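You operate a simulated robot arm through the tools that you are given. There is no shell and no other tool. Be economical: measure what you need, move in short steps, check, and stop when the job is done.

You run a simulated two-armed robot. Do the job below in one go: nothing can be reset, and whatever is moved stays where it is left.

Task
Stack the bagged book marked "Y-25" from the top of the plan chest on top of the bagged book marked "J-59". Then take the yellow drive marked "D-25" from the top of the small grey desk and put it on the shelf under the small table. Then fetch the spool of green thread and set it on the small fern print. Then put the print on an orange board marked "P-26" from the top of the small white table on the top of the film bench. Then open the new slides drawer, put the slide holder marked "R-42" from the top of the slide bench in the inside of the new slides drawer, then shut the drawer. Then put one of the purple cassettes from the top of the film bench on the third shelf from the bottom of the brown-banded shelving unit, brick wall side. The order counts. Set down upright: spool of green thread.

It is judged by the outcome, as a careful person would: the job done as asked, and still so three seconds after it is handed in. It fails if anything else is knocked over, pushed out of place, dropped, spilled or broken.

Robot
Two 7-joint arms with two-finger grippers on one trunk, on a base that drives. Base frame: it is fixed to the floor where the robot stands at the start and does not move with it; the origin is under the middle of the robot, x ahead of it, y to its left, z up. Readings come in cm, degrees, newtons and seconds.
The left shoulder is at the start at [7.8, 15.1, 96.3], the right one opposite. With the tool pointing down near the work surface each hand reaches from about 30 to 80 cm from the robot's upright axis, wherever it stands, measured 20 degrees to its own side. Places, roughly: bagged book [75, 0, 100]; inside of the new slides drawer [-590, -230, 60]; new slides drawer [-590, -220, 60]; print on an orange board [-275, 25, 75]; purple cassette [-475, -250, 75]; shelf under the small table (23x38 cm) [-644, -120, 30]; slide holder [-625, -225, 75]; small fern print [-350, 0, 75]; spool of green thread (6x6x7 cm) [-340, 30, 80]; third shelf of the brown-banded shelving unit, bri [-130, -230, 90]; top of the film bench [-430, -240, 80]; yellow drive [-475, 0, 75]. Payload 2.54 kg a hand.
Tool frame (each hand has its own): the origin (TCP) lies between the finger pads and is the grasp point; the fingertips stand 3 cm ahead of it; z points along the fingers, y is the line along which they close. The gripper opens to 11.6 cm. The gripper's body begins 9.5 cm behind the TCP.
Orientation is told as [roll, pitch, yaw] about the base's x, y, z axes, in that order, counted from this pose: with the fingers straight down and closing along the base's y, the tool's x points along the base's -x, its y along +y and its z along -z.

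Tools
- The arms move only by the tool apply_moves. It takes "left_motion", "right_motion" or both (then of equal length, played together; a hand with none holds still); each is a list of rows, each a list of 6 numbers: the shift along the tool's x, y, z in units of 20 mm (1.0 is 20 mm), then the turn, a rotation vector about the tool's x, y, z in units of 5 degrees (1.0 is 5 degrees). In form: [[tx, ty, tz, rx, ry, rz], ...]. A call has 1 to 12 rows; each row shifts and turns the commanded pose from where the row before left it, along the tool's axes as they then stand. "left_fingers" and "right_fingers" are, for a hand that has rows, the finger opening in cm, from 0 to 11.6, set as the call begins (left out, the last holds). A call with a number of a shift or a turn outside -1 to 1 is refused whole. Rows are played at 5 a second. More than 5 cm and 8.6 degrees between two rows, or a gripper value outside its range, and nothing of the call is played. Where a pose cannot be reached the arm comes as near as it can. A force on the tool above 40 N (or 10 N above the force at the start of the call, whichever is more), or a blocked arm, ends the call early, and 0.2 s more pass. The fingers move at their own pace (about 7.2 cm/s each) and stop on an object; they squeeze with about 35 N. The grip force told is the motor's: it shows also when the fingers shut on nothing. Time passes only in rows, and 0.2 s behind the last, so rows that do not move let the fingers close. The reply holds the time, the measured pose of the TCP, the force on the tool along the base axes, the opening and the grip force, in the units named above and with some noise, with the torque about the TCP (base axes, N m) and any sound that the robot's microphone picked up, and new pictures: "views" is both (left out), scene, wrist or none (wrist: the cameras of the hands that moved).
- Cameras (640 x 400 px; columns grow to the right, rows downward): "scene" is now at [15.96, 1.69, 111.55]; the picture's right is [0.17, -0.98, 0.00], its down [-0.23, -0.04, -0.97] and it looks along [0.96, 0.17, -0.23] (base axes); focal length 288 px, centre (320, 200). "left" rides on the left gripper at [6.9, 1.5, -12.2] in its tool frame; the picture's right is [-0.22, 0.98, 0.00], its down [-0.83, -0.18, -0.53] and it looks along [-0.52, -0.12, 0.85] (tool axes); focal length 251 px, centre (320, 200). "right" rides on the right gripper at [6.9, -1.5, -12.2] in its tool frame; the picture's right is [0.22, 0.98, 0.00], its down [-0.83, 0.18, -0.53] and it looks along [-0.52, 0.11, 0.85] (tool axes); focal length 251 px, centre (320, 200).
- move_column(by): slides the trunk up (or, below 0, down) by that many cm; the arms and the scene camera ride with it, the base frame stays. It gives what a move gives, with no picture.
- base_move(legs): drives the robot by 1 to 6 legs, each [ahead, left, turn to the left] in cm, cm and degrees, along the robot's own axes; the way and the turn of a leg run together, so that a leg with both is an arc; at most 150 cm and 180 degrees a leg. The arms and the cameras ride along, it lands a little off, and it stops where it bumps. It gives what a move gives, and a new picture of the scene camera.
- turn_head(pan, tilt): turns the head with the scene camera to pan (to the left, within 80 degrees either way) and tilt (down, from -29 to 69), counted from straight ahead of the robot. It gives what a move gives, and a new picture of the scene camera.
- pixel_to_xyz(camera, pixels): for up to 12 pixels [column, row] of the newest picture of that camera ("zoom" is the newest enlarged one), the place [x, y, z] in the base frame of the surface seen there, good to about 0.2 cm. It takes no simulated time.
- enlarge(camera, box): a new picture of the part [left, top, right, bottom] of that camera's present view, enlarged. It takes no simulated time.
- finish_job(): hands the job in; it is judged then, once.

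Work in short steps. Measure before you move; look again where a grasp or a placing could have gone wrong, and mend it. You have 138 turns and 260 pictures in all, those below and enlarged ones among them. Open the grippers and draw the arms clear of the work before you hand the job in, unless the task says otherwise.

The tools are called after "Call:" as name(argument=value, ...) on one line, values as JSON. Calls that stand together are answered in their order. apply_moves: Moves the arms, as the interface text tells. Its arguments: {"type":"object","properties":{"left_motion":{"type":"array"},"left_fingers":{"type":"number"},"right_motion":{"type":"array"},"right_fingers":{"type":"number"},"views":{"type":"string","enum":["both","scene","wrist","none"]}},"required":[]} The other tools are called the same way: move_column (by) slides the trunk up or down; base_move (legs) drives the base; turn_head (pan, tilt) turns the head that bears the scene camera; pixel_to_xyz (camera, pixels) gives the place of the surface under pixels of a picture; enlarge (camera, box) takes an enlarged picture of a part of a camera's view; finish_job () hands the job in.

At the start:

```text
time: 0.0
left_tcp_pos: [50.31, 34.48, 100.0]
left_tcp_rot: [0.0, 0.0, 0.1]
left_wrist_force: [0.1, 0.4, -0.5]
left_moment: [0.03, 0.01, -0.04]
left_finger_gap: 11.58
left_grip_force: 0.1
right_tcp_pos: [39.0, -11.91, 99.97]
right_tcp_rot: [0.1, 0.0, 0.0]
right_wrist_force: [-0.2, -0.2, -0.4]
right_moment: [-0.03, 0.04, -0.01]
right_finger_gap: 11.59
right_grip_force: 0.0
trunk travel left (down, up): [-20.0, 8.9]
robot x, y, heading: [0.27, 0.11, -0.0]
head pan, tilt: [10.0, 13.4]
```

scene: 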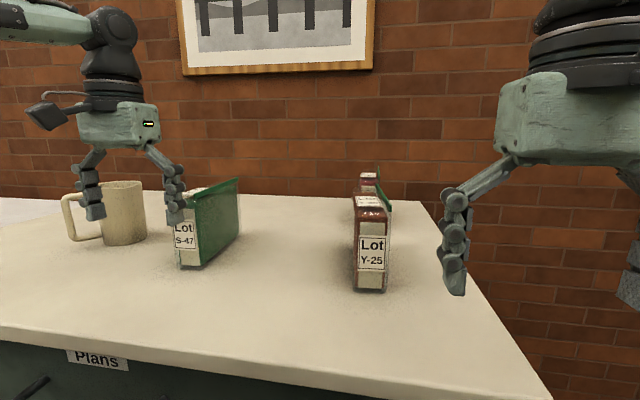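
right: 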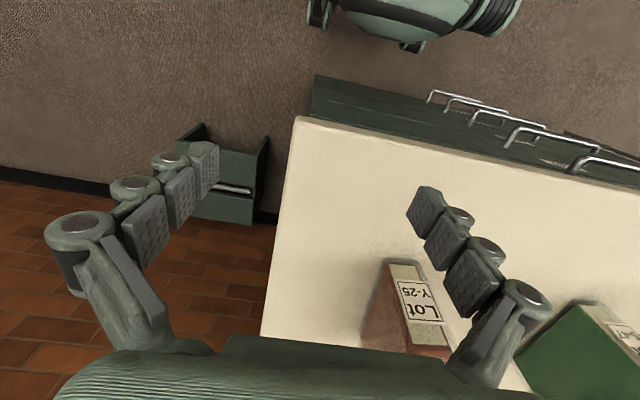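
left: 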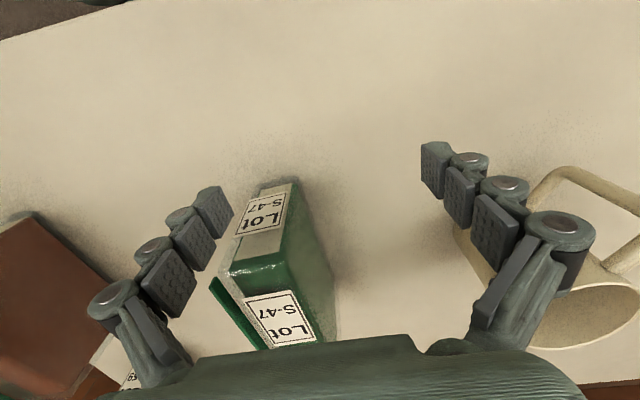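

The scene shows Y-25 at about (371,250) with another book behind at (370,190), and S-47 at left. I enlarge the area to find J-59.

Call:
enlarge(camera="scene", box=[320, 150, 440, 300])

Call:
turn_head(pan=-10, tilt=35)

```text
2.67 times, centred on (380, 225) of scene
```

zoom: 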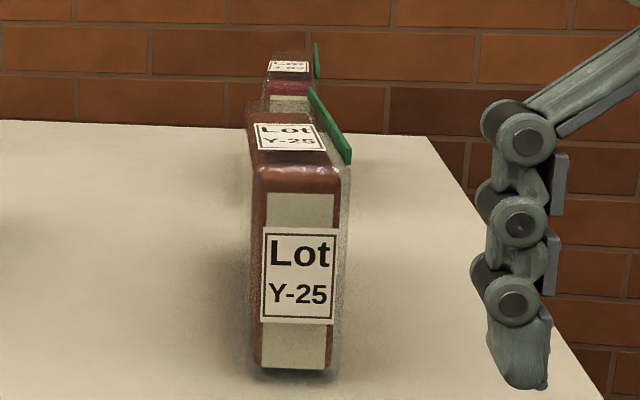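

```text
time: 0.8
left_tcp_pos: [50.44, 34.62, 100.1]
left_tcp_rot: [0.0, 0.0, 0.1]
left_wrist_force: [-0.1, 0.5, -1.0]
left_moment: [0.0, -0.01, 0.0]
left_finger_gap: 11.59
left_grip_force: 0.1
right_tcp_pos: [38.95, -11.86, 99.97]
right_tcp_rot: [0.2, 0.1, -0.2]
right_wrist_force: [0.4, 0.4, -0.3]
right_moment: [-0.01, -0.01, -0.04]
right_finger_gap: 11.58
right_grip_force: 0.1
trunk travel left (down, up): [-20.0, 8.9]
robot x, y, heading: [0.2, -0.27, 0.0]
head pan, tilt: [-10.0, 35.0]
```

scene: 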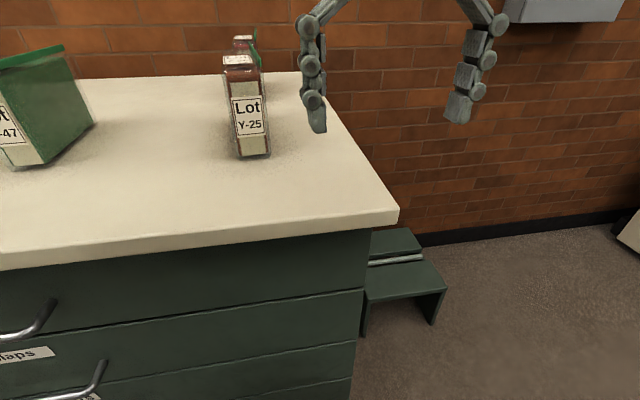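

The book behind has a label at about (290,66) of the zoom. I look closer and measure both books.

Call:
turn_head(pan=0, tilt=20)

Call:
enlarge(camera="scene", box=[280, 120, 360, 170])

```text
time: 1.6
left_tcp_pos: [50.27, 34.41, 100.08]
left_tcp_rot: [0.0, -0.1, 0.2]
left_wrist_force: [0.0, 0.2, 0.5]
left_moment: [0.0, 0.02, 0.02]
left_finger_gap: 11.62
left_grip_force: 0.1
right_tcp_pos: [38.9, -11.85, 99.99]
right_tcp_rot: [0.1, 0.0, 0.0]
right_wrist_force: [-1.3, 1.1, -0.6]
right_moment: [-0.02, -0.01, 0.02]
right_finger_gap: 11.61
right_grip_force: 0.1
trunk travel left (down, up): [-20.0, 8.9]
robot x, y, heading: [0.04, 0.08, -0.1]
head pan, tilt: [0.0, 20.0]
```

scene: 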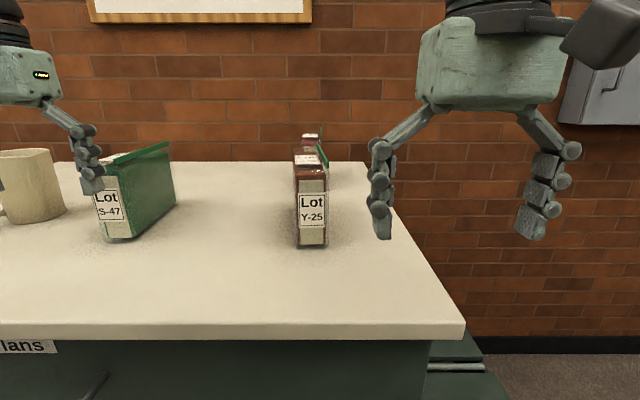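

```text
8.00 times, centred on (320, 145) of scene
```

zoom: 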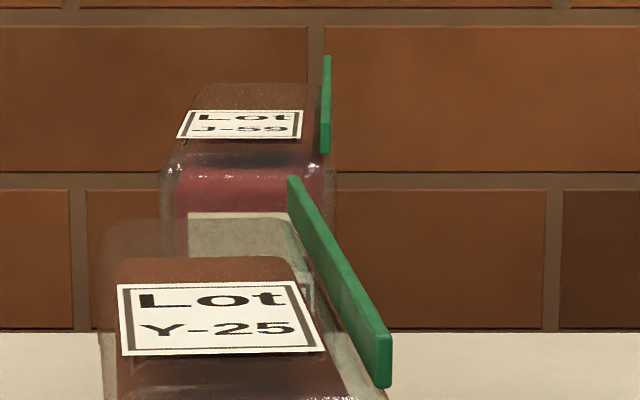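

J-59 is the one behind. I measure both books' tops, faces and zip strips.

Call:
pixel_to_xyz(camera="zoom", pixels=[[240, 124], [190, 130], [300, 130], [240, 90], [230, 318], [130, 345], [320, 345], [200, 265], [385, 350], [293, 190], [326, 70], [326, 145]])

Call:
pixel_to_xyz(camera="scene", pixels=[[297, 235], [327, 235], [312, 246], [298, 200], [325, 200], [312, 215], [312, 255], [250, 170], [380, 180], [135, 165], [462, 330], [320, 330]])

```text
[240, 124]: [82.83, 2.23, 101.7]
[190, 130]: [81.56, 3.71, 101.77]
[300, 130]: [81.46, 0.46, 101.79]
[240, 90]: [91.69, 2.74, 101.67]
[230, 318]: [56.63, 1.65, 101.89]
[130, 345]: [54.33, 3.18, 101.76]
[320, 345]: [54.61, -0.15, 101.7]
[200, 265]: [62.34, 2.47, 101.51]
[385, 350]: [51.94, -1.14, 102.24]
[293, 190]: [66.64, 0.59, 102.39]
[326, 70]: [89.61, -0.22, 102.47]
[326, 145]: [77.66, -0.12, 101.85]
```

```text
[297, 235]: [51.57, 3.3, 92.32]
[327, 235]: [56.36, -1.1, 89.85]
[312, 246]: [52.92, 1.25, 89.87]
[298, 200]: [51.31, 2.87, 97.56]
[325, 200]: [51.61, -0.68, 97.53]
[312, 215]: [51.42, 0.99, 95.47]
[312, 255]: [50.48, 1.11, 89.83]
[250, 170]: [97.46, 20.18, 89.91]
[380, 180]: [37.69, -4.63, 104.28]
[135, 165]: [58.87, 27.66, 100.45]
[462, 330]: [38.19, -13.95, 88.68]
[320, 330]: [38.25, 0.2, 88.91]
```

Y-25 stands on edge, centre about (58,1.7), y-thickness 4 cm, top at 101.8 and yawed ~6°; J-59's top centre lies near (84.5,2.2). I lift the left hand clear and bring the right hand above Y-25.

Call:
apply_moves(left_motion=[[0, 0, -1, 0, 0, 0], [0, 0, -1, 0, 0, 0], [0, 0, -1, 0, 0, 0], [0, 0, -1, 0, 0, 0], [0, 0, -1, 0, 0, 0], [0, 0, -1, 0, 0, 0], [0, 0, -1, 0, 0, 0], [0, 0, -1, 0, 0, 0], [0, 0, 0, 0, 0, 0], [0, 0, 0, 0, 0, 0], [0, 0, 0, 0, 0, 0], [0, 0, 0, 0, 0, 0]], right_motion=[[0, 0, -1, 0, 0, 0], [0, 0, -1, 0, 0, 0], [-0.9, 0.7, -1, 0, 0, 0], [-0.9, 0.7, -1, 0, 0, 0], [-1, 0.7, -1, 0, 0, 0], [-1, 0.7, -1, 0, 0, 0], [-1, 0.7, -0.5, 0, 0, 0], [-1, 0.7, 0, 0, 0, 0], [-1, 0.7, 0, 0, 0, 0], [-1, 0.7, 0, 0, 0, 0], [-1, 0.7, 0, 0, 0, 0], [-0.7, 0.5, 0, 0, 0, -1.1]], right_fingers=8)

```text
refused: -1.1 is not a number from -1 to 1
```

Same again with the turn within its limit.

Call:
apply_moves(left_motion=[[0, 0, -1, 0, 0, 0], [0, 0, -1, 0, 0, 0], [0, 0, -1, 0, 0, 0], [0, 0, -1, 0, 0, 0], [0, 0, -1, 0, 0, 0], [0, 0, -1, 0, 0, 0], [0, 0, -1, 0, 0, 0], [0, 0, -1, 0, 0, 0], [0, 0, 0, 0, 0, 0], [0, 0, 0, 0, 0, 0], [0, 0, 0, 0, 0, 0], [0, 0, 0, 0, 0, 0]], right_motion=[[0, 0, -1, 0, 0, 0], [0, 0, -1, 0, 0, 0], [-0.9, 0.7, -1, 0, 0, 0], [-0.9, 0.7, -1, 0, 0, 0], [-1, 0.7, -1, 0, 0, 0], [-1, 0.7, -1, 0, 0, 0], [-1, 0.7, -0.5, 0, 0, 0], [-1, 0.7, 0, 0, 0, 0], [-1, 0.7, 0, 0, 0, 0], [-1, 0.7, 0, 0, 0, 0], [-1, 0.6, 0, 0, 0, 0], [-0.7, 0.5, 0, 0, 0, -1]], right_fingers=8)

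```text
time: 4.2
left_tcp_pos: [50.24, 34.67, 115.91]
left_tcp_rot: [-0.1, -0.2, 0.0]
left_wrist_force: [-0.4, -0.8, 0.6]
left_moment: [-0.05, -0.01, 0.01]
left_finger_gap: 11.58
left_grip_force: 0.0
right_tcp_pos: [58.05, 1.46, 113.05]
right_tcp_rot: [0.0, -0.1, 5.1]
right_wrist_force: [0.2, 0.1, -0.4]
right_moment: [0.01, -0.01, 0.0]
right_finger_gap: 7.99
right_grip_force: 0.1
trunk travel left (down, up): [-20.0, 8.9]
robot x, y, heading: [0.17, 0.03, 0.0]
head pan, tilt: [0.0, 20.0]
```

scene: 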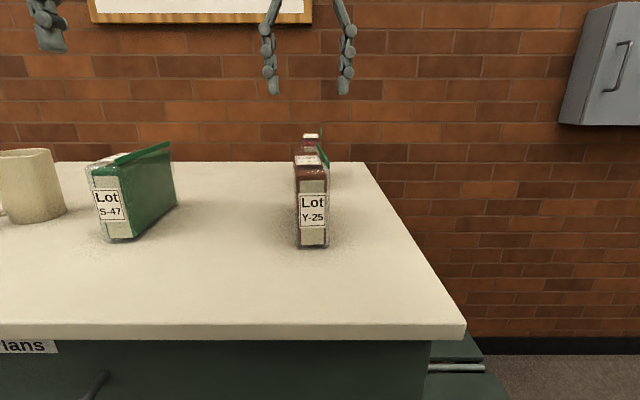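
right: 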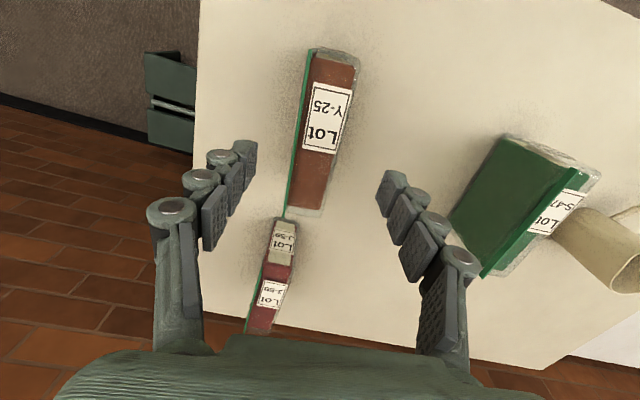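
left: 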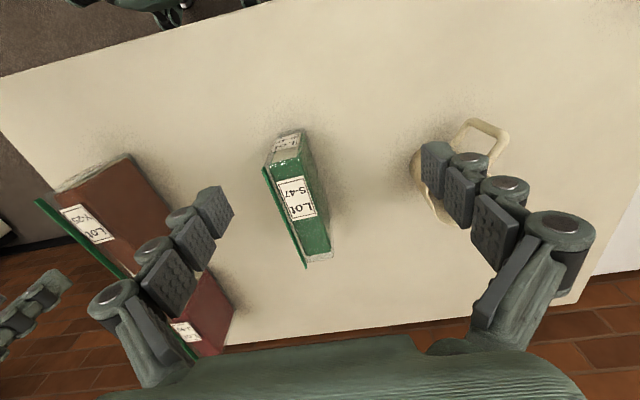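

The right wrist view shows both book tops; I measure their corners.

Call:
pixel_to_xyz(camera="right", pixels=[[322, 60], [352, 64], [303, 200], [325, 203], [284, 222], [294, 225], [251, 322], [269, 328], [280, 240], [262, 300], [317, 52], [288, 208]])

Call:
enlarge(camera="right", box=[220, 30, 400, 350])

```text
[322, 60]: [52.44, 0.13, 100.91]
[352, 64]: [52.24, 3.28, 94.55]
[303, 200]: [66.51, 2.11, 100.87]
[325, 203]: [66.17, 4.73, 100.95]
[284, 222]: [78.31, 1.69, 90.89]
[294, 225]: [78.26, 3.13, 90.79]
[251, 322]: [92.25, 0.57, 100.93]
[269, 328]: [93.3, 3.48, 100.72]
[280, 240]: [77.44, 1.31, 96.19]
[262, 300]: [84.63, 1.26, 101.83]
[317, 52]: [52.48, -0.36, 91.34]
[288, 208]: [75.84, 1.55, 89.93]
```

```text
1.25 times, centred on (310, 190) of right
```

zoom: 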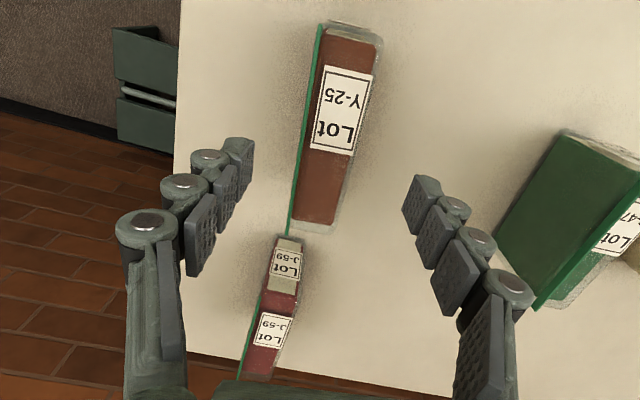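

Y-25 centre is about (59.1,2.35) yaw ~7°, J-59 centre (85.1,2.2) yaw ~0. I align the right hand, descend and grip.

Call:
apply_moves(right_motion=[[-0.56, 0.4, 0, 0, 0, -0.4], [0, 0, 1, 0, 0, 0], [0, 0, 1, 0, 0, 0], [0, 0, 1, 0, 0, 0], [0, 0, 1, 0, 0, 0], [0, 0, 1, 0, 0, 0], [0, 0, 1, 0, 0, 0], [0, 0, 1, 0, 0, 0], [0, 0, 0.75, 0, 0, 0], [0, 0, 0, 0, 0, 0]], right_fingers=8, views="wrist")

Call:
apply_moves(right_motion=[[0, 0, 0, 0, 0, 0], [0, 0, 0, 0, 0, 0], [0, 0, 0, 0, 0, 0], [0, 0, 0, 0, 0, 0], [0, 0, 0, 0, 0, 0]], right_fingers=1.5, views="wrist")

```text
time: 6.4
left_tcp_pos: [50.35, 34.7, 115.96]
left_tcp_rot: [0.0, -0.2, 0.1]
left_wrist_force: [0.1, -0.1, 0.8]
left_moment: [0.0, 0.0, -0.03]
left_finger_gap: 11.6
left_grip_force: 0.0
right_tcp_pos: [58.65, 2.09, 97.02]
right_tcp_rot: [0.2, 0.0, 7.0]
right_wrist_force: [-0.6, 0.5, 0.2]
right_moment: [-0.01, 0.0, -0.02]
right_finger_gap: 8.01
right_grip_force: 0.1
right hand out of reach, approached as far as the arm can: row 1
trunk travel left (down, up): [-20.0, 8.9]
robot x, y, heading: [0.2, 0.06, 0.2]
head pan, tilt: [0.0, 20.0]
```

right: 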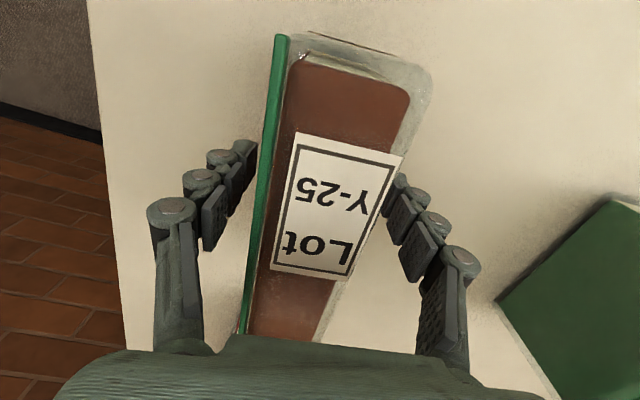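

```text
time: 7.6
left_tcp_pos: [50.4, 34.64, 115.91]
left_tcp_rot: [0.0, -0.3, 0.1]
left_wrist_force: [-0.2, 0.0, -0.2]
left_moment: [0.04, 0.0, 0.03]
left_finger_gap: 11.62
left_grip_force: 0.0
right_tcp_pos: [58.46, 2.15, 97.09]
right_tcp_rot: [0.1, 0.0, 6.9]
right_wrist_force: [1.5, -1.1, 0.9]
right_moment: [0.04, 0.0, -0.16]
right_finger_gap: 4.73
right_grip_force: 35.0
trunk travel left (down, up): [-20.0, 8.9]
robot x, y, heading: [0.17, 0.14, -0.0]
head pan, tilt: [0.0, 20.0]
```

right: 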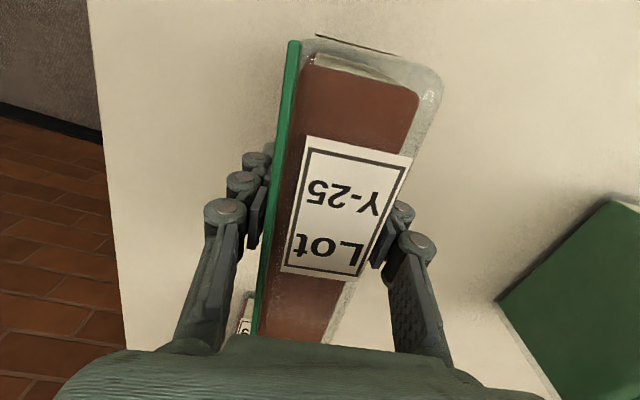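

Gripped at gap 4.7. I raise the trunk fully and look down to see how far the base is from the chest.

Call:
move_column(by=8.8)

Call:
apply_moves(right_motion=[[0, 0, -1, 0, 0, 0], [0, 0, -1, 0, 0, 0], [0, 0, -1, 0, 0, 0], [0, 0, -0.6, 0, 0, 0]], views="wrist")

Call:
turn_head(pan=0, tilt=65)

```text
time: 8.8
left_tcp_pos: [50.36, 34.76, 124.72]
left_tcp_rot: [-0.2, -0.2, 0.1]
left_wrist_force: [-1.0, 0.0, -0.1]
left_moment: [-0.01, 0.03, 0.01]
left_finger_gap: 11.6
left_grip_force: 0.0
right_tcp_pos: [58.58, 2.13, 105.78]
right_tcp_rot: [0.1, 0.0, 6.8]
right_wrist_force: [0.3, 0.7, -5.0]
right_moment: [-0.02, 0.05, -0.02]
right_finger_gap: 4.74
right_grip_force: 35.6
trunk travel left (down, up): [-28.8, 0.1]
robot x, y, heading: [0.19, 0.07, 0.0]
head pan, tilt: [0.0, 20.0]
```

```text
time: 9.8
left_tcp_pos: [50.36, 34.73, 124.7]
left_tcp_rot: [-0.2, -0.3, 0.2]
left_wrist_force: [0.8, -0.2, 0.2]
left_moment: [-0.02, 0.0, 0.0]
left_finger_gap: 11.6
left_grip_force: 0.0
right_tcp_pos: [58.55, 2.19, 113.09]
right_tcp_rot: [0.1, 0.0, 7.0]
right_wrist_force: [-0.1, -0.8, -4.6]
right_moment: [0.01, 0.07, 0.0]
right_finger_gap: 4.74
right_grip_force: 34.9
trunk travel left (down, up): [-28.8, 0.1]
robot x, y, heading: [0.33, 0.09, -0.4]
head pan, tilt: [0.0, 20.0]
```

right: 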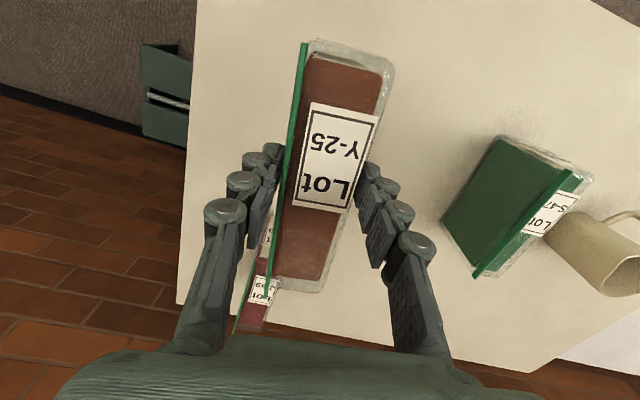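

```text
time: 11.0
left_tcp_pos: [50.41, 34.67, 124.75]
left_tcp_rot: [-0.1, -0.4, 0.1]
left_wrist_force: [0.9, 0.2, 0.8]
left_moment: [-0.04, 0.02, 0.0]
left_finger_gap: 11.58
left_grip_force: 0.1
right_tcp_pos: [58.5, 2.15, 112.97]
right_tcp_rot: [0.2, -0.1, 7.0]
right_wrist_force: [-0.2, 0.4, -5.9]
right_moment: [-0.02, 0.05, -0.01]
right_finger_gap: 4.73
right_grip_force: 34.9
trunk travel left (down, up): [-28.8, 0.1]
robot x, y, heading: [-0.04, -0.0, 0.1]
head pan, tilt: [0.0, 65.0]
```

scene: 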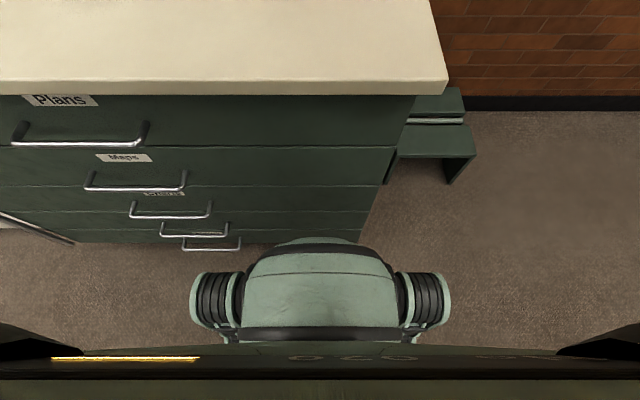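

I measure the base's front edge, the drawer handles and the step stool.

Call:
pixel_to_xyz(camera="scene", pixels=[[320, 243], [320, 260], [240, 245], [85, 143], [140, 190], [350, 220], [420, 300], [200, 300], [440, 150], [210, 250]])

```text
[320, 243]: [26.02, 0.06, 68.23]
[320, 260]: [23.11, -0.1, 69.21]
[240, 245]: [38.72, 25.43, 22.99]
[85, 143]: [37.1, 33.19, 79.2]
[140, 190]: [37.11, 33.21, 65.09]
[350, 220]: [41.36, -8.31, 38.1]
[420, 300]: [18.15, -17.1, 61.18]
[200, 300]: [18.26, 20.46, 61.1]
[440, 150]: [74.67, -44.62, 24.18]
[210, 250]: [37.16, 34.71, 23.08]
```

Only ~10 cm of room ahead of the body, so I need a forward-leaning grasp for the far reach. I set the book back down where it was.

Call:
apply_moves(right_motion=[[0, 0, 1, 0, 0, 0], [0, 0, 1, 0, 0, 0], [0, 0, 1, 0, 0, 0], [0, 0, 1, 0, 0, 0], [0, 0, 1, 0, 0, 0], [0, 0, 1, 0, 0, 0], [0, 0, 1, 0, 0, 0], [0, 0, 0.5, 0, 0, 0], [0, 0, 0.25, 0, 0, 0], [0, 0, 0.2, 0, 0, 0]], views="none")

```text
time: 13.2
left_tcp_pos: [50.2, 34.7, 124.85]
left_tcp_rot: [0.0, -0.4, 0.1]
left_wrist_force: [-0.3, -0.5, 0.6]
left_moment: [0.0, 0.02, 0.01]
left_finger_gap: 11.59
left_grip_force: 0.0
right_tcp_pos: [58.43, 2.11, 97.18]
right_tcp_rot: [0.2, -0.1, 7.0]
right_wrist_force: [-0.8, 0.1, 17.1]
right_moment: [-0.02, 0.06, 0.02]
right_finger_gap: 4.72
right_grip_force: 35.2
trunk travel left (down, up): [-28.8, 0.1]
robot x, y, heading: [-0.19, -0.11, -0.1]
head pan, tilt: [0.0, 65.0]
```

The book is down (force +17 N). I open to 8 cm, then lean the hand forward 40° about the TCP.

Call:
apply_moves(right_motion=[[0, 0, -0.1, 0, 0, 0], [0, 0, 0, 0, 0, 0], [0, 0, -0.4, 0, 0, 0], [0, 0, -0.4, 0, -1, 0], [0, 0, 0, 0, -1, 0], [0, 0, 0, 0, -1, 0], [0, 0, 0, 0, -1, 0], [0, 0, 0, 0, -1, 0], [0, 0, 0, 0, -1, 0], [0, 0, 0, 0, -1, 0], [0, 0, 0, 0, -1, 0]], right_fingers=8, views="none")

Call:
base_move(legs=[[9, 0, 0]])

```text
time: 15.6
left_tcp_pos: [50.18, 34.65, 124.88]
left_tcp_rot: [0.0, -0.3, 0.0]
left_wrist_force: [-0.6, 1.2, -0.5]
left_moment: [-0.02, -0.01, 0.0]
left_finger_gap: 11.6
left_grip_force: 0.0
right_tcp_pos: [58.57, 2.11, 99.03]
right_tcp_rot: [0.2, -40.0, 6.8]
right_wrist_force: [-0.5, 0.2, 0.0]
right_moment: [0.0, -0.02, 0.0]
right_finger_gap: 8.01
right_grip_force: 0.1
trunk travel left (down, up): [-28.8, 0.1]
robot x, y, heading: [-0.23, -0.34, 0.1]
head pan, tilt: [0.0, 65.0]
```

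```text
time: 16.7
left_tcp_pos: [59.36, 34.62, 124.71]
left_tcp_rot: [-0.1, -0.2, 0.2]
left_wrist_force: [-0.2, 0.0, -0.5]
left_moment: [-0.03, 0.05, 0.01]
left_finger_gap: 11.57
left_grip_force: 0.0
right_tcp_pos: [67.62, 2.15, 98.84]
right_tcp_rot: [0.1, -40.1, 6.9]
right_wrist_force: [1.2, -0.9, 0.9]
right_moment: [-0.01, 0.02, 0.0]
right_finger_gap: 7.98
right_grip_force: 0.1
trunk travel left (down, up): [-28.8, 0.1]
robot x, y, heading: [9.25, 0.01, -0.2]
head pan, tilt: [0.0, 65.0]
```

scene: 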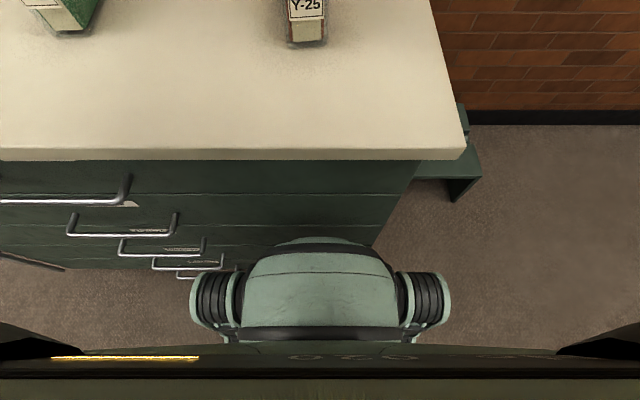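

The hand rode along 9 cm with the base; I draw it back along the book to x≈58.3 and look.

Call:
apply_moves(right_motion=[[0.885, 0.14, -0.742, 0, 0, 0], [0.885, 0.14, -0.742, 0, 0, 0], [0.885, 0.14, -0.742, 0, 0, 0], [0.885, 0.14, -0.742, 0, 0, 0], [0, 0, 0, 0, 0, 0]], views="wrist")

Call:
turn_head(pan=0, tilt=20)

```text
time: 17.9
left_tcp_pos: [59.27, 34.66, 124.71]
left_tcp_rot: [-0.1, -0.3, 0.0]
left_wrist_force: [-0.1, -1.3, -0.1]
left_moment: [-0.01, 0.0, -0.03]
left_finger_gap: 11.62
left_grip_force: 0.0
right_tcp_pos: [58.12, 2.18, 99.02]
right_tcp_rot: [0.0, -39.9, 6.9]
right_wrist_force: [-0.2, 0.1, 0.5]
right_moment: [0.01, 0.0, 0.0]
right_finger_gap: 8.01
right_grip_force: 0.0
trunk travel left (down, up): [-28.8, 0.1]
robot x, y, heading: [9.21, -0.44, -0.1]
head pan, tilt: [0.0, 65.0]
```

right: 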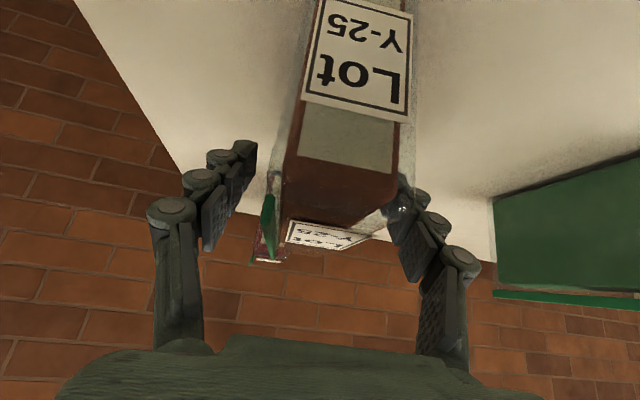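

```text
time: 19.0
left_tcp_pos: [59.32, 34.59, 124.78]
left_tcp_rot: [-0.1, -0.3, 0.1]
left_wrist_force: [0.0, -1.1, 0.2]
left_moment: [0.01, 0.01, 0.01]
left_finger_gap: 11.58
left_grip_force: 0.0
right_tcp_pos: [58.17, 2.16, 99.0]
right_tcp_rot: [0.1, -40.0, 6.9]
right_wrist_force: [0.2, 0.2, -0.5]
right_moment: [-0.01, 0.0, 0.01]
right_finger_gap: 8.01
right_grip_force: 0.1
trunk travel left (down, up): [-28.8, 0.1]
robot x, y, heading: [9.0, -0.23, -0.0]
head pan, tilt: [0.0, 20.0]
```

scene: 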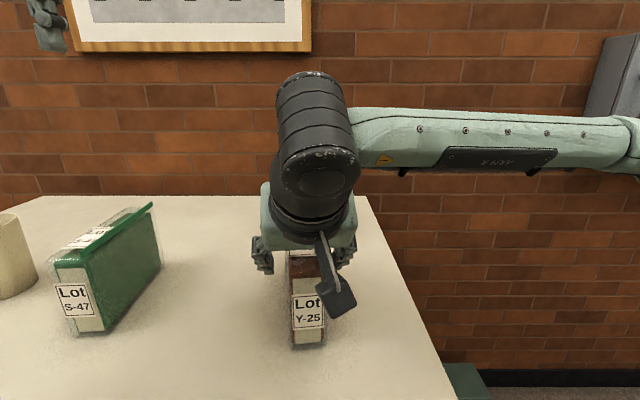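

The fingers straddle the book well. I grip, lift 16 cm, then turn it to yaw 0.

Call:
apply_moves(right_motion=[[0, 0, 0, 0, 0, 0], [0, 0, 0, 0, 0, 0], [0, 0, 0, 0, 0, 0], [0, 0, 0, 0, 0, 0], [0, 0, 0, 0, 0, 0]], right_fingers=1.5, views="none")

Call:
apply_moves(right_motion=[[-0.643, 0, -0.766, 0, 0, 0], [-0.643, 0, -0.766, 0, 0, 0], [-0.643, 0, -0.766, 0, 0, 0], [-0.643, 0, -0.766, 0, 0, 0], [-0.643, 0, -0.766, 0, 0, 0], [-0.643, 0, -0.766, 0, 0, 0], [-0.643, 0, -0.766, 0, 0, 0], [-0.643, 0, -0.766, 0, 0, 0], [0, 0, 0, 0.45, 0, 0.54], [0, 0, 0, 0.45, 0, 0.54], [0, 0, 0, 0, 0, 0]])

```text
time: 20.2
left_tcp_pos: [59.31, 34.76, 124.6]
left_tcp_rot: [-0.1, -0.3, 0.1]
left_wrist_force: [-0.2, 0.5, -0.8]
left_moment: [0.0, 0.01, -0.01]
left_finger_gap: 11.58
left_grip_force: 0.1
right_tcp_pos: [58.17, 2.18, 98.99]
right_tcp_rot: [0.1, -40.0, 6.8]
right_wrist_force: [0.0, 0.6, 0.7]
right_moment: [0.0, 0.11, 0.02]
right_finger_gap: 4.72
right_grip_force: 35.0
trunk travel left (down, up): [-28.8, 0.1]
robot x, y, heading: [8.96, 0.0, 0.1]
head pan, tilt: [0.0, 20.0]
```

```text
time: 22.6
left_tcp_pos: [59.4, 34.65, 124.72]
left_tcp_rot: [-0.1, -0.2, 0.1]
left_wrist_force: [-0.5, 0.5, -0.1]
left_moment: [-0.02, -0.01, 0.0]
left_finger_gap: 11.6
left_grip_force: 0.1
right_tcp_pos: [58.29, 2.18, 114.93]
right_tcp_rot: [0.1, -40.0, -0.2]
right_wrist_force: [-0.5, -0.5, -4.9]
right_moment: [0.02, 0.12, -0.02]
right_finger_gap: 4.73
right_grip_force: 34.4
trunk travel left (down, up): [-28.8, 0.1]
robot x, y, heading: [9.05, 0.3, 0.1]
head pan, tilt: [0.0, 20.0]
```

scene: 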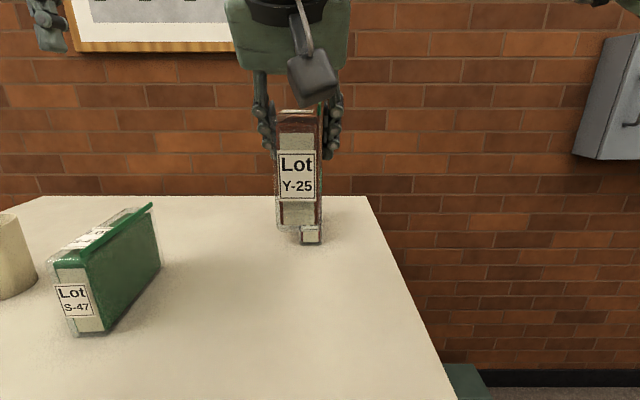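
right: 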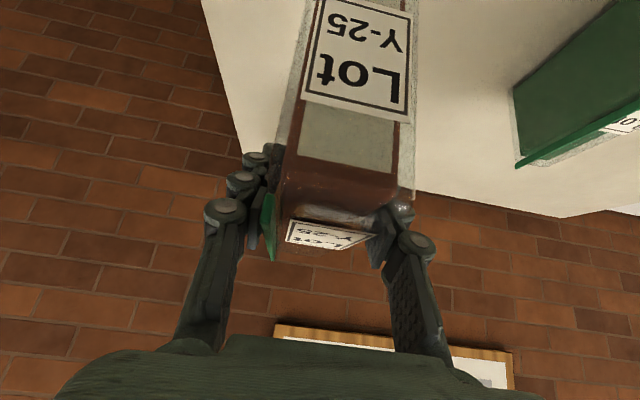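

The book hangs level with its bottom near z 105.8. I check Y's near-face edges and J's visible face for lateral alignment.

Call:
enlarge(camera="scene", box=[260, 140, 340, 260])

Call:
pixel_to_xyz(camera="scene", pixels=[[281, 190], [315, 190], [298, 222], [303, 235], [318, 235], [310, 242]])

```text
3.33 times, centred on (300, 200) of scene
```

zoom: 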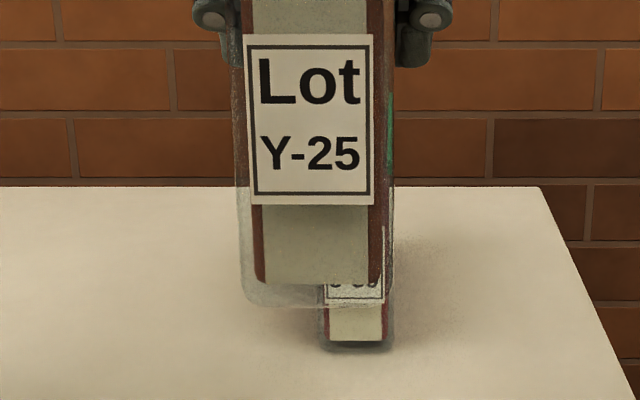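

```text
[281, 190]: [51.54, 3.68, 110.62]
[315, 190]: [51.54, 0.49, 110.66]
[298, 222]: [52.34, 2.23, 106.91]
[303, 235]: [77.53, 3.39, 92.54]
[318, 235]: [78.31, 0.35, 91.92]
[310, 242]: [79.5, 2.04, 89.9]
```

J's near-face centre is (77.5,1.9), Y's is (51.5,2.0): I shift Y forward 26 cm, at 3 cm clearance.

Call:
apply_moves(right_motion=[[-0.83, 0, 0.696, 0, 0, 0], [-0.83, 0, 0.696, 0, 0, 0], [-0.83, 0, 0.696, 0, 0, 0], [-0.83, 0, 0.696, 0, 0, 0], [-0.83, 0, 0.696, 0, 0, 0], [-0.83, 0, 0.696, 0, 0, 0], [-0.83, 0, 0.696, 0, 0, 0], [-0.83, 0, 0.696, 0, 0, 0], [-0.83, 0, 0.696, 0, 0, 0], [-0.83, 0, 0.696, 0, 0, 0], [-0.83, 0, 0.696, 0, 0, 0], [-0.83, -0.04, 0.696, 0, 0, 0]])

```text
time: 25.2
left_tcp_pos: [59.38, 34.75, 124.67]
left_tcp_rot: [-0.1, -0.3, 0.1]
left_wrist_force: [0.1, 0.3, 0.1]
left_moment: [-0.02, 0.0, -0.02]
left_finger_gap: 11.58
left_grip_force: 0.0
right_tcp_pos: [84.27, 2.05, 114.94]
right_tcp_rot: [0.1, -40.1, -0.1]
right_wrist_force: [0.3, 0.4, -5.1]
right_moment: [-0.02, 0.11, -0.02]
right_finger_gap: 4.75
right_grip_force: 35.2
trunk travel left (down, up): [-28.8, 0.1]
robot x, y, heading: [8.88, -0.14, 0.2]
head pan, tilt: [0.0, 20.0]
```

scene: 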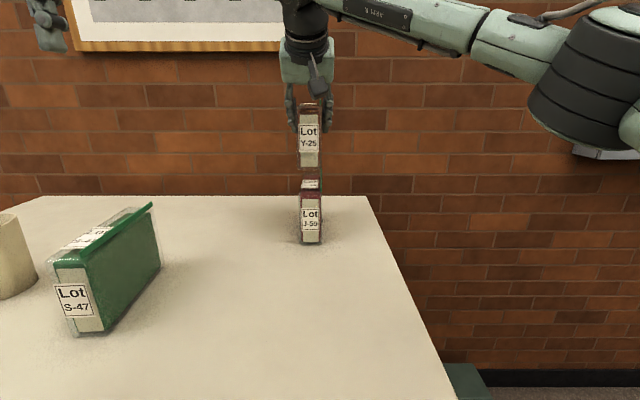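
right: 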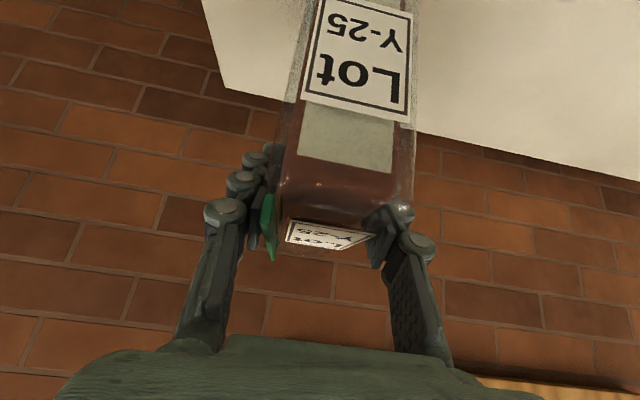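

Y-25 now hangs over J-59; I zoom to compare their lateral alignment.

Call:
enlarge(camera="scene", box=[270, 90, 350, 250])

Call:
pixel_to_xyz(camera="scene", pixels=[[300, 138], [318, 138], [309, 165], [302, 215], [319, 215], [304, 188], [317, 188], [310, 182]])

```text
2.50 times, centred on (310, 170) of scene
```

zoom: 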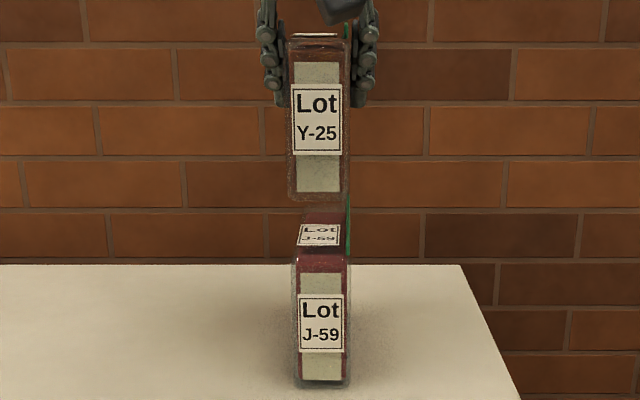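

```text
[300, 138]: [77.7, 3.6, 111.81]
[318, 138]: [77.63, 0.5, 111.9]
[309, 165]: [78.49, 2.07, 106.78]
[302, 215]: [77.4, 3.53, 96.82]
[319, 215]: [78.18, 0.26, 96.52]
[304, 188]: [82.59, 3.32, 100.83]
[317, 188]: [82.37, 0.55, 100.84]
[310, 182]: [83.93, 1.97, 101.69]
```

Alignment is within 0.3 cm; I keep it so J's raised zip strip clears, and lower gently to contact.

Call:
apply_moves(right_motion=[[0.643, 0, 0.766, 0, 0, 0], [0.32, 0, 0.38, 0, 0, 0], [0.1, 0, 0.12, 0, 0, 0], [0.1, 0, 0.12, 0, 0, 0], [0.1, 0, 0.12, 0, 0, 0], [0.1, 0, 0.12, 0, 0, 0], [0.06, 0, 0.077, 0, 0, 0], [0.06, 0, 0.077, 0, 0, 0]], views="scene")

Call:
enlarge(camera="scene", box=[270, 90, 350, 250])

```text
time: 27.0
left_tcp_pos: [59.19, 34.71, 124.81]
left_tcp_rot: [-0.1, -0.4, 0.1]
left_wrist_force: [0.4, 0.7, 0.0]
left_moment: [0.0, 0.01, -0.01]
left_finger_gap: 11.56
left_grip_force: 0.0
right_tcp_pos: [84.27, 2.01, 110.76]
right_tcp_rot: [0.3, -40.6, -0.2]
right_wrist_force: [5.5, 1.0, 15.4]
right_moment: [-0.06, 0.0, 0.1]
right_finger_gap: 4.74
right_grip_force: 34.4
trunk travel left (down, up): [-28.8, 0.1]
robot x, y, heading: [8.84, -0.04, 0.2]
head pan, tilt: [0.0, 20.0]
```

scene: 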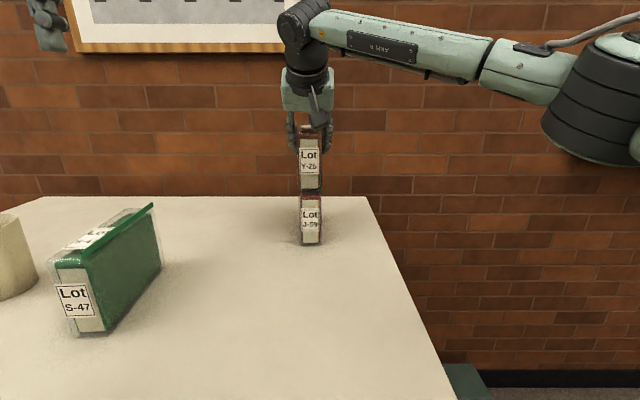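

```text
2.50 times, centred on (310, 170) of scene
```

zoom: 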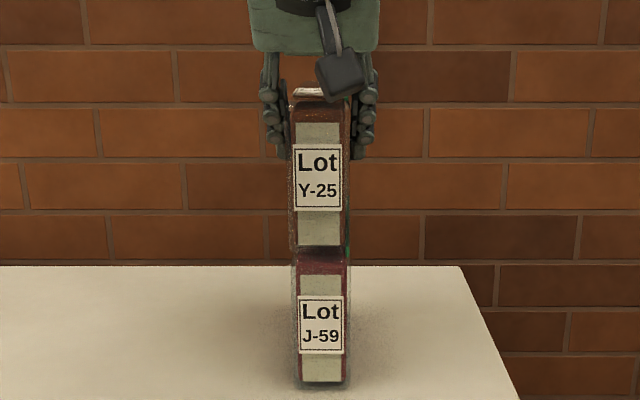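

Contact made with force ~15 N, stacked flush. I ease off slightly, then open.

Call:
apply_moves(right_motion=[[-0.03, 0, -0.04, 0, 0, 0], [-0.03, 0, -0.04, 0, 0, 0]], views="none")

Call:
apply_moves(right_motion=[[0, 0, 0, 0, 0, 0], [0, 0, 0, 0, 0, 0], [0, 0, 0, 0, 0, 0], [0, 0, 0, 0, 0, 0]], right_fingers=8, views="wrist")

```text
time: 27.6
left_tcp_pos: [59.27, 34.71, 124.85]
left_tcp_rot: [-0.1, -0.3, 0.1]
left_wrist_force: [-0.9, 0.2, 0.1]
left_moment: [-0.01, 0.0, 0.02]
left_finger_gap: 11.58
left_grip_force: 0.1
right_tcp_pos: [84.14, 2.1, 110.67]
right_tcp_rot: [0.0, -40.2, -0.2]
right_wrist_force: [6.4, -0.1, 14.2]
right_moment: [-0.02, -0.84, 0.0]
right_finger_gap: 4.75
right_grip_force: 34.6
trunk travel left (down, up): [-28.8, 0.1]
robot x, y, heading: [9.02, 0.09, 0.1]
head pan, tilt: [0.0, 20.0]
```

```text
time: 28.6
left_tcp_pos: [59.24, 34.76, 124.64]
left_tcp_rot: [-0.1, -0.3, 0.1]
left_wrist_force: [-1.2, -0.4, 0.5]
left_moment: [0.01, -0.01, -0.03]
left_finger_gap: 11.6
left_grip_force: 0.1
right_tcp_pos: [84.2, 2.15, 110.5]
right_tcp_rot: [0.1, -40.0, -0.3]
right_wrist_force: [-0.7, -0.1, -0.5]
right_moment: [-0.01, 0.0, 0.0]
right_finger_gap: 8.02
right_grip_force: 0.1
trunk travel left (down, up): [-28.8, 0.1]
robot x, y, heading: [8.97, 0.04, -0.1]
head pan, tilt: [0.0, 20.0]
```

right: 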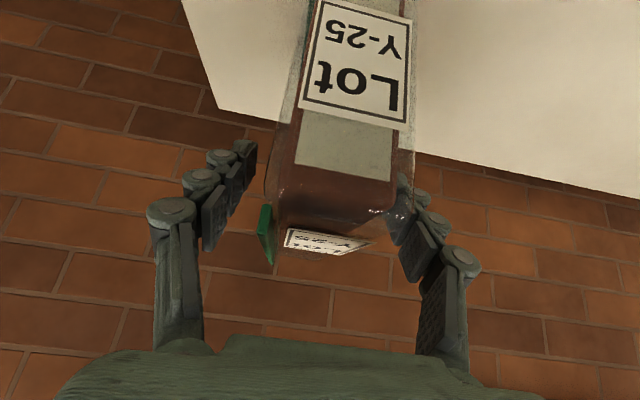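

Released and standing. I withdraw along the tool axis and check.

Call:
apply_moves(right_motion=[[0, 0, -0.5, 0, 0, 0], [0, 0, -1, 0, 0, 0], [0, 0, -1, 0, 0, 0], [0, 0, -1, 0, 0, 0], [0, 0, -1, 0, 0, 0], [0, 0, -1, 0, 0, 0], [0, 0, -1, 0, 0, 0], [0, 0, -1, 0, 0, 0], [0, 0, -1, 0, 0, 0], [0.5, 0, -1, 0, 0, 0], [0.5, 0, -1, 0, 0, 0]], views="scene")

```text
time: 31.0
left_tcp_pos: [59.25, 34.61, 124.84]
left_tcp_rot: [-0.1, -0.3, 0.1]
left_wrist_force: [0.0, -0.2, 0.0]
left_moment: [0.04, -0.01, -0.02]
left_finger_gap: 11.6
left_grip_force: 0.1
right_tcp_pos: [69.19, 1.91, 125.49]
right_tcp_rot: [0.1, -40.0, -0.1]
right_wrist_force: [0.3, 0.6, 0.4]
right_moment: [-0.01, -0.01, 0.0]
right_finger_gap: 7.98
right_grip_force: 0.0
trunk travel left (down, up): [-28.8, 0.1]
robot x, y, heading: [9.14, 0.4, 0.2]
head pan, tilt: [0.0, 20.0]
```

scene: 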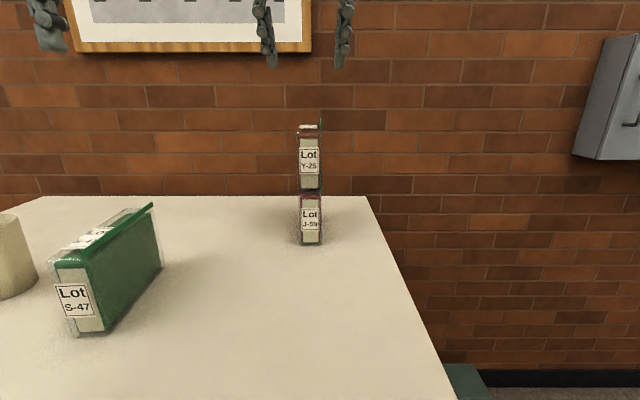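

Y-25 rests on J-59. Next I back away, then turn around and survey the room.

Call:
base_move(legs=[[-60, 0, 0], [0, 0, 90], [0, 0, 90]])

Call:
apply_moves(left_motion=[[1, 0, 0, 0, 0, 0], [1, 0, 0, 0, 0, 0], [1, 0, 0, 0, 0, 0], [1, 0, 0, 0, 0, 0], [1, 0, 0, 0, 0, 0], [1, 0, 0, 0, 0, 0], [0, 0, 0, 0, 0, 0], [0, 0, 0, 0, 0, 0]], right_motion=[[0.766, -0.6, -0.643, 0, 1, 0], [0.9, -0.6, -0.643, 0, 1, 0], [1, -0.6, -0.4, 0, 1, 0], [1, -0.6, -0.4, 0, 1, 0], [1, -0.6, -0.2, 0, 1, 0], [1, -0.6, 0, 0, 1, 0], [1, -0.6, 0, 0, 1, 0], [1, -0.6, 0, 0, 1, 0]], views="none")

Call:
turn_head(pan=0, tilt=15)

```text
time: 42.2
left_tcp_pos: [-101.11, -34.29, 124.82]
left_tcp_rot: [0.0, -0.2, 179.6]
left_wrist_force: [0.9, 0.1, -0.6]
left_moment: [0.0, -0.03, 0.0]
left_finger_gap: 11.6
left_grip_force: 0.1
right_tcp_pos: [-111.0, -1.61, 125.32]
right_tcp_rot: [0.1, -40.0, 179.5]
right_wrist_force: [0.4, -0.7, -0.1]
right_moment: [0.0, -0.02, 0.01]
right_finger_gap: 7.98
right_grip_force: 0.1
trunk travel left (down, up): [-28.8, 0.1]
robot x, y, heading: [-50.72, -0.1, 179.6]
head pan, tilt: [0.0, 20.0]
```

scene: 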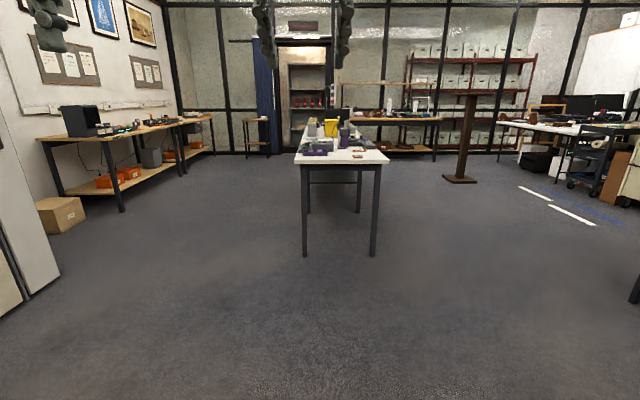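

```text
time: 44.0
left_tcp_pos: [-89.37, -34.43, 124.67]
left_tcp_rot: [0.0, -0.3, 179.6]
left_wrist_force: [-0.1, -0.2, 0.1]
left_moment: [0.02, 0.01, 0.05]
left_finger_gap: 11.6
left_grip_force: 0.1
right_tcp_pos: [-94.15, 7.95, 123.66]
right_tcp_rot: [0.2, 0.0, 179.4]
right_wrist_force: [0.5, -0.8, 0.2]
right_moment: [-0.02, 0.02, -0.05]
right_finger_gap: 8.0
right_grip_force: 0.0
trunk travel left (down, up): [-28.8, 0.1]
robot x, y, heading: [-50.62, 0.01, 179.7]
head pan, tilt: [0.0, 20.0]
```

```text
time: 44.7
left_tcp_pos: [-89.32, -34.44, 124.62]
left_tcp_rot: [-0.1, -0.3, 179.6]
left_wrist_force: [0.4, 0.0, -0.4]
left_moment: [-0.02, 0.01, 0.03]
left_finger_gap: 11.6
left_grip_force: 0.0
right_tcp_pos: [-94.36, 7.95, 123.66]
right_tcp_rot: [0.1, 0.0, 179.5]
right_wrist_force: [0.3, -0.2, -0.7]
right_moment: [0.0, -0.02, -0.03]
right_finger_gap: 8.01
right_grip_force: 0.2
trunk travel left (down, up): [-28.8, 0.1]
robot x, y, heading: [-50.35, -0.03, 179.5]
head pan, tilt: [0.0, 15.0]
```

scene: 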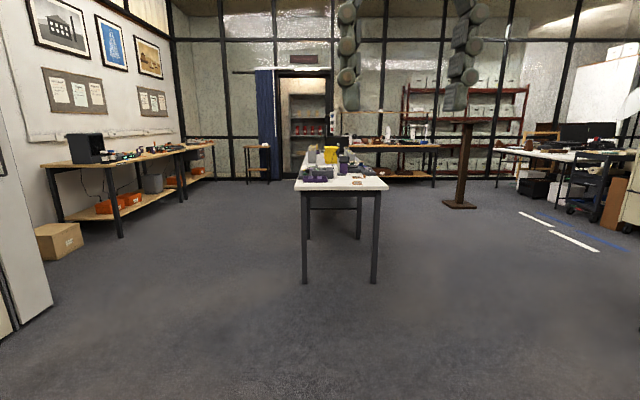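

Facing −x now. I zoom on the tables in the middle and measure them.

Call:
enlarge(camera="scene", box=[220, 110, 420, 235])

Call:
pixel_to_xyz(camera="scene", pixels=[[297, 188], [386, 186], [310, 150], [370, 155], [305, 282], [375, 282], [310, 208], [360, 208], [255, 148], [460, 205], [462, 124], [60, 250]])

```text
3.20 times, centred on (320, 172) of scene
```

zoom: 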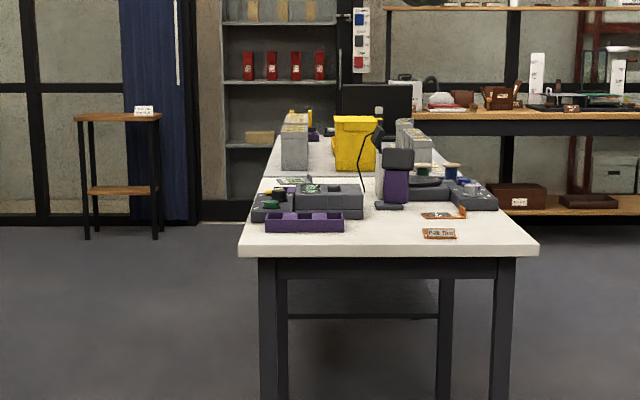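

```text
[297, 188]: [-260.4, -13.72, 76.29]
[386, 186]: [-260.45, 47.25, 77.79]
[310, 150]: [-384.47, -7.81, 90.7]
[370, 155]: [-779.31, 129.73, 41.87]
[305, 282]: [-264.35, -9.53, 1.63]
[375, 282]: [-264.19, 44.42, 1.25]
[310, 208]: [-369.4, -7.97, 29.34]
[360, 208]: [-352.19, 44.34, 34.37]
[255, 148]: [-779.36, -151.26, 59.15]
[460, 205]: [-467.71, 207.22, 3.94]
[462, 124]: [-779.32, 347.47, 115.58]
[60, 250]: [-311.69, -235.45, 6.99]
```

The white table spans y −14..47; I drive down the aisle at y≈−75 to beside the grey desk and turn to face it.

Call:
base_move(legs=[[0, 75, 0], [140, 0, 0], [140, 0, 0], [145, 0, 0], [0, 0, -90]])

Call:
turn_head(pan=0, tilt=35)

```text
time: 76.4
left_tcp_pos: [-514.72, -34.26, 124.55]
left_tcp_rot: [0.0, -0.3, 89.8]
left_wrist_force: [-0.4, 0.3, -0.7]
left_moment: [-0.03, 0.07, -0.02]
left_finger_gap: 11.6
left_grip_force: 0.0
right_tcp_pos: [-472.35, -28.98, 123.68]
right_tcp_rot: [0.1, 0.1, 89.7]
right_wrist_force: [0.4, -0.3, -0.2]
right_moment: [0.04, 0.03, -0.05]
right_finger_gap: 8.01
right_grip_force: 0.1
trunk travel left (down, up): [-28.8, 0.1]
robot x, y, heading: [-480.35, -72.9, 89.8]
head pan, tilt: [0.0, 15.0]
```

scene: 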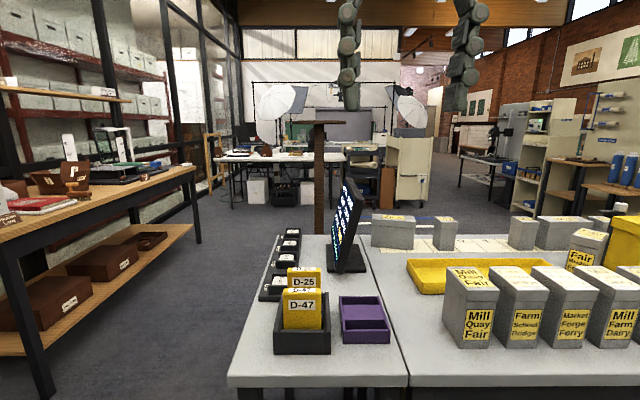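

```text
time: 77.2
left_tcp_pos: [-514.69, -34.21, 124.57]
left_tcp_rot: [0.0, -0.4, 89.8]
left_wrist_force: [-0.2, 0.8, -0.3]
left_moment: [0.01, 0.01, 0.02]
left_finger_gap: 11.62
left_grip_force: 0.0
right_tcp_pos: [-472.38, -29.04, 123.53]
right_tcp_rot: [0.1, 0.0, 89.5]
right_wrist_force: [0.2, -0.3, 0.1]
right_moment: [-0.04, -0.01, -0.03]
right_finger_gap: 8.0
right_grip_force: 0.0
trunk travel left (down, up): [-28.8, 0.1]
robot x, y, heading: [-479.89, -72.7, 89.5]
head pan, tilt: [0.0, 35.0]
```

scene: 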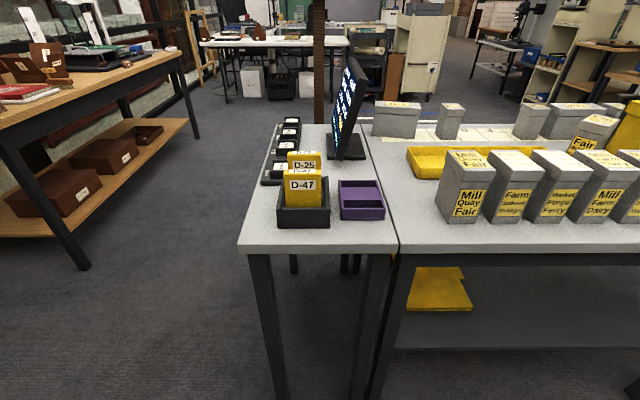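

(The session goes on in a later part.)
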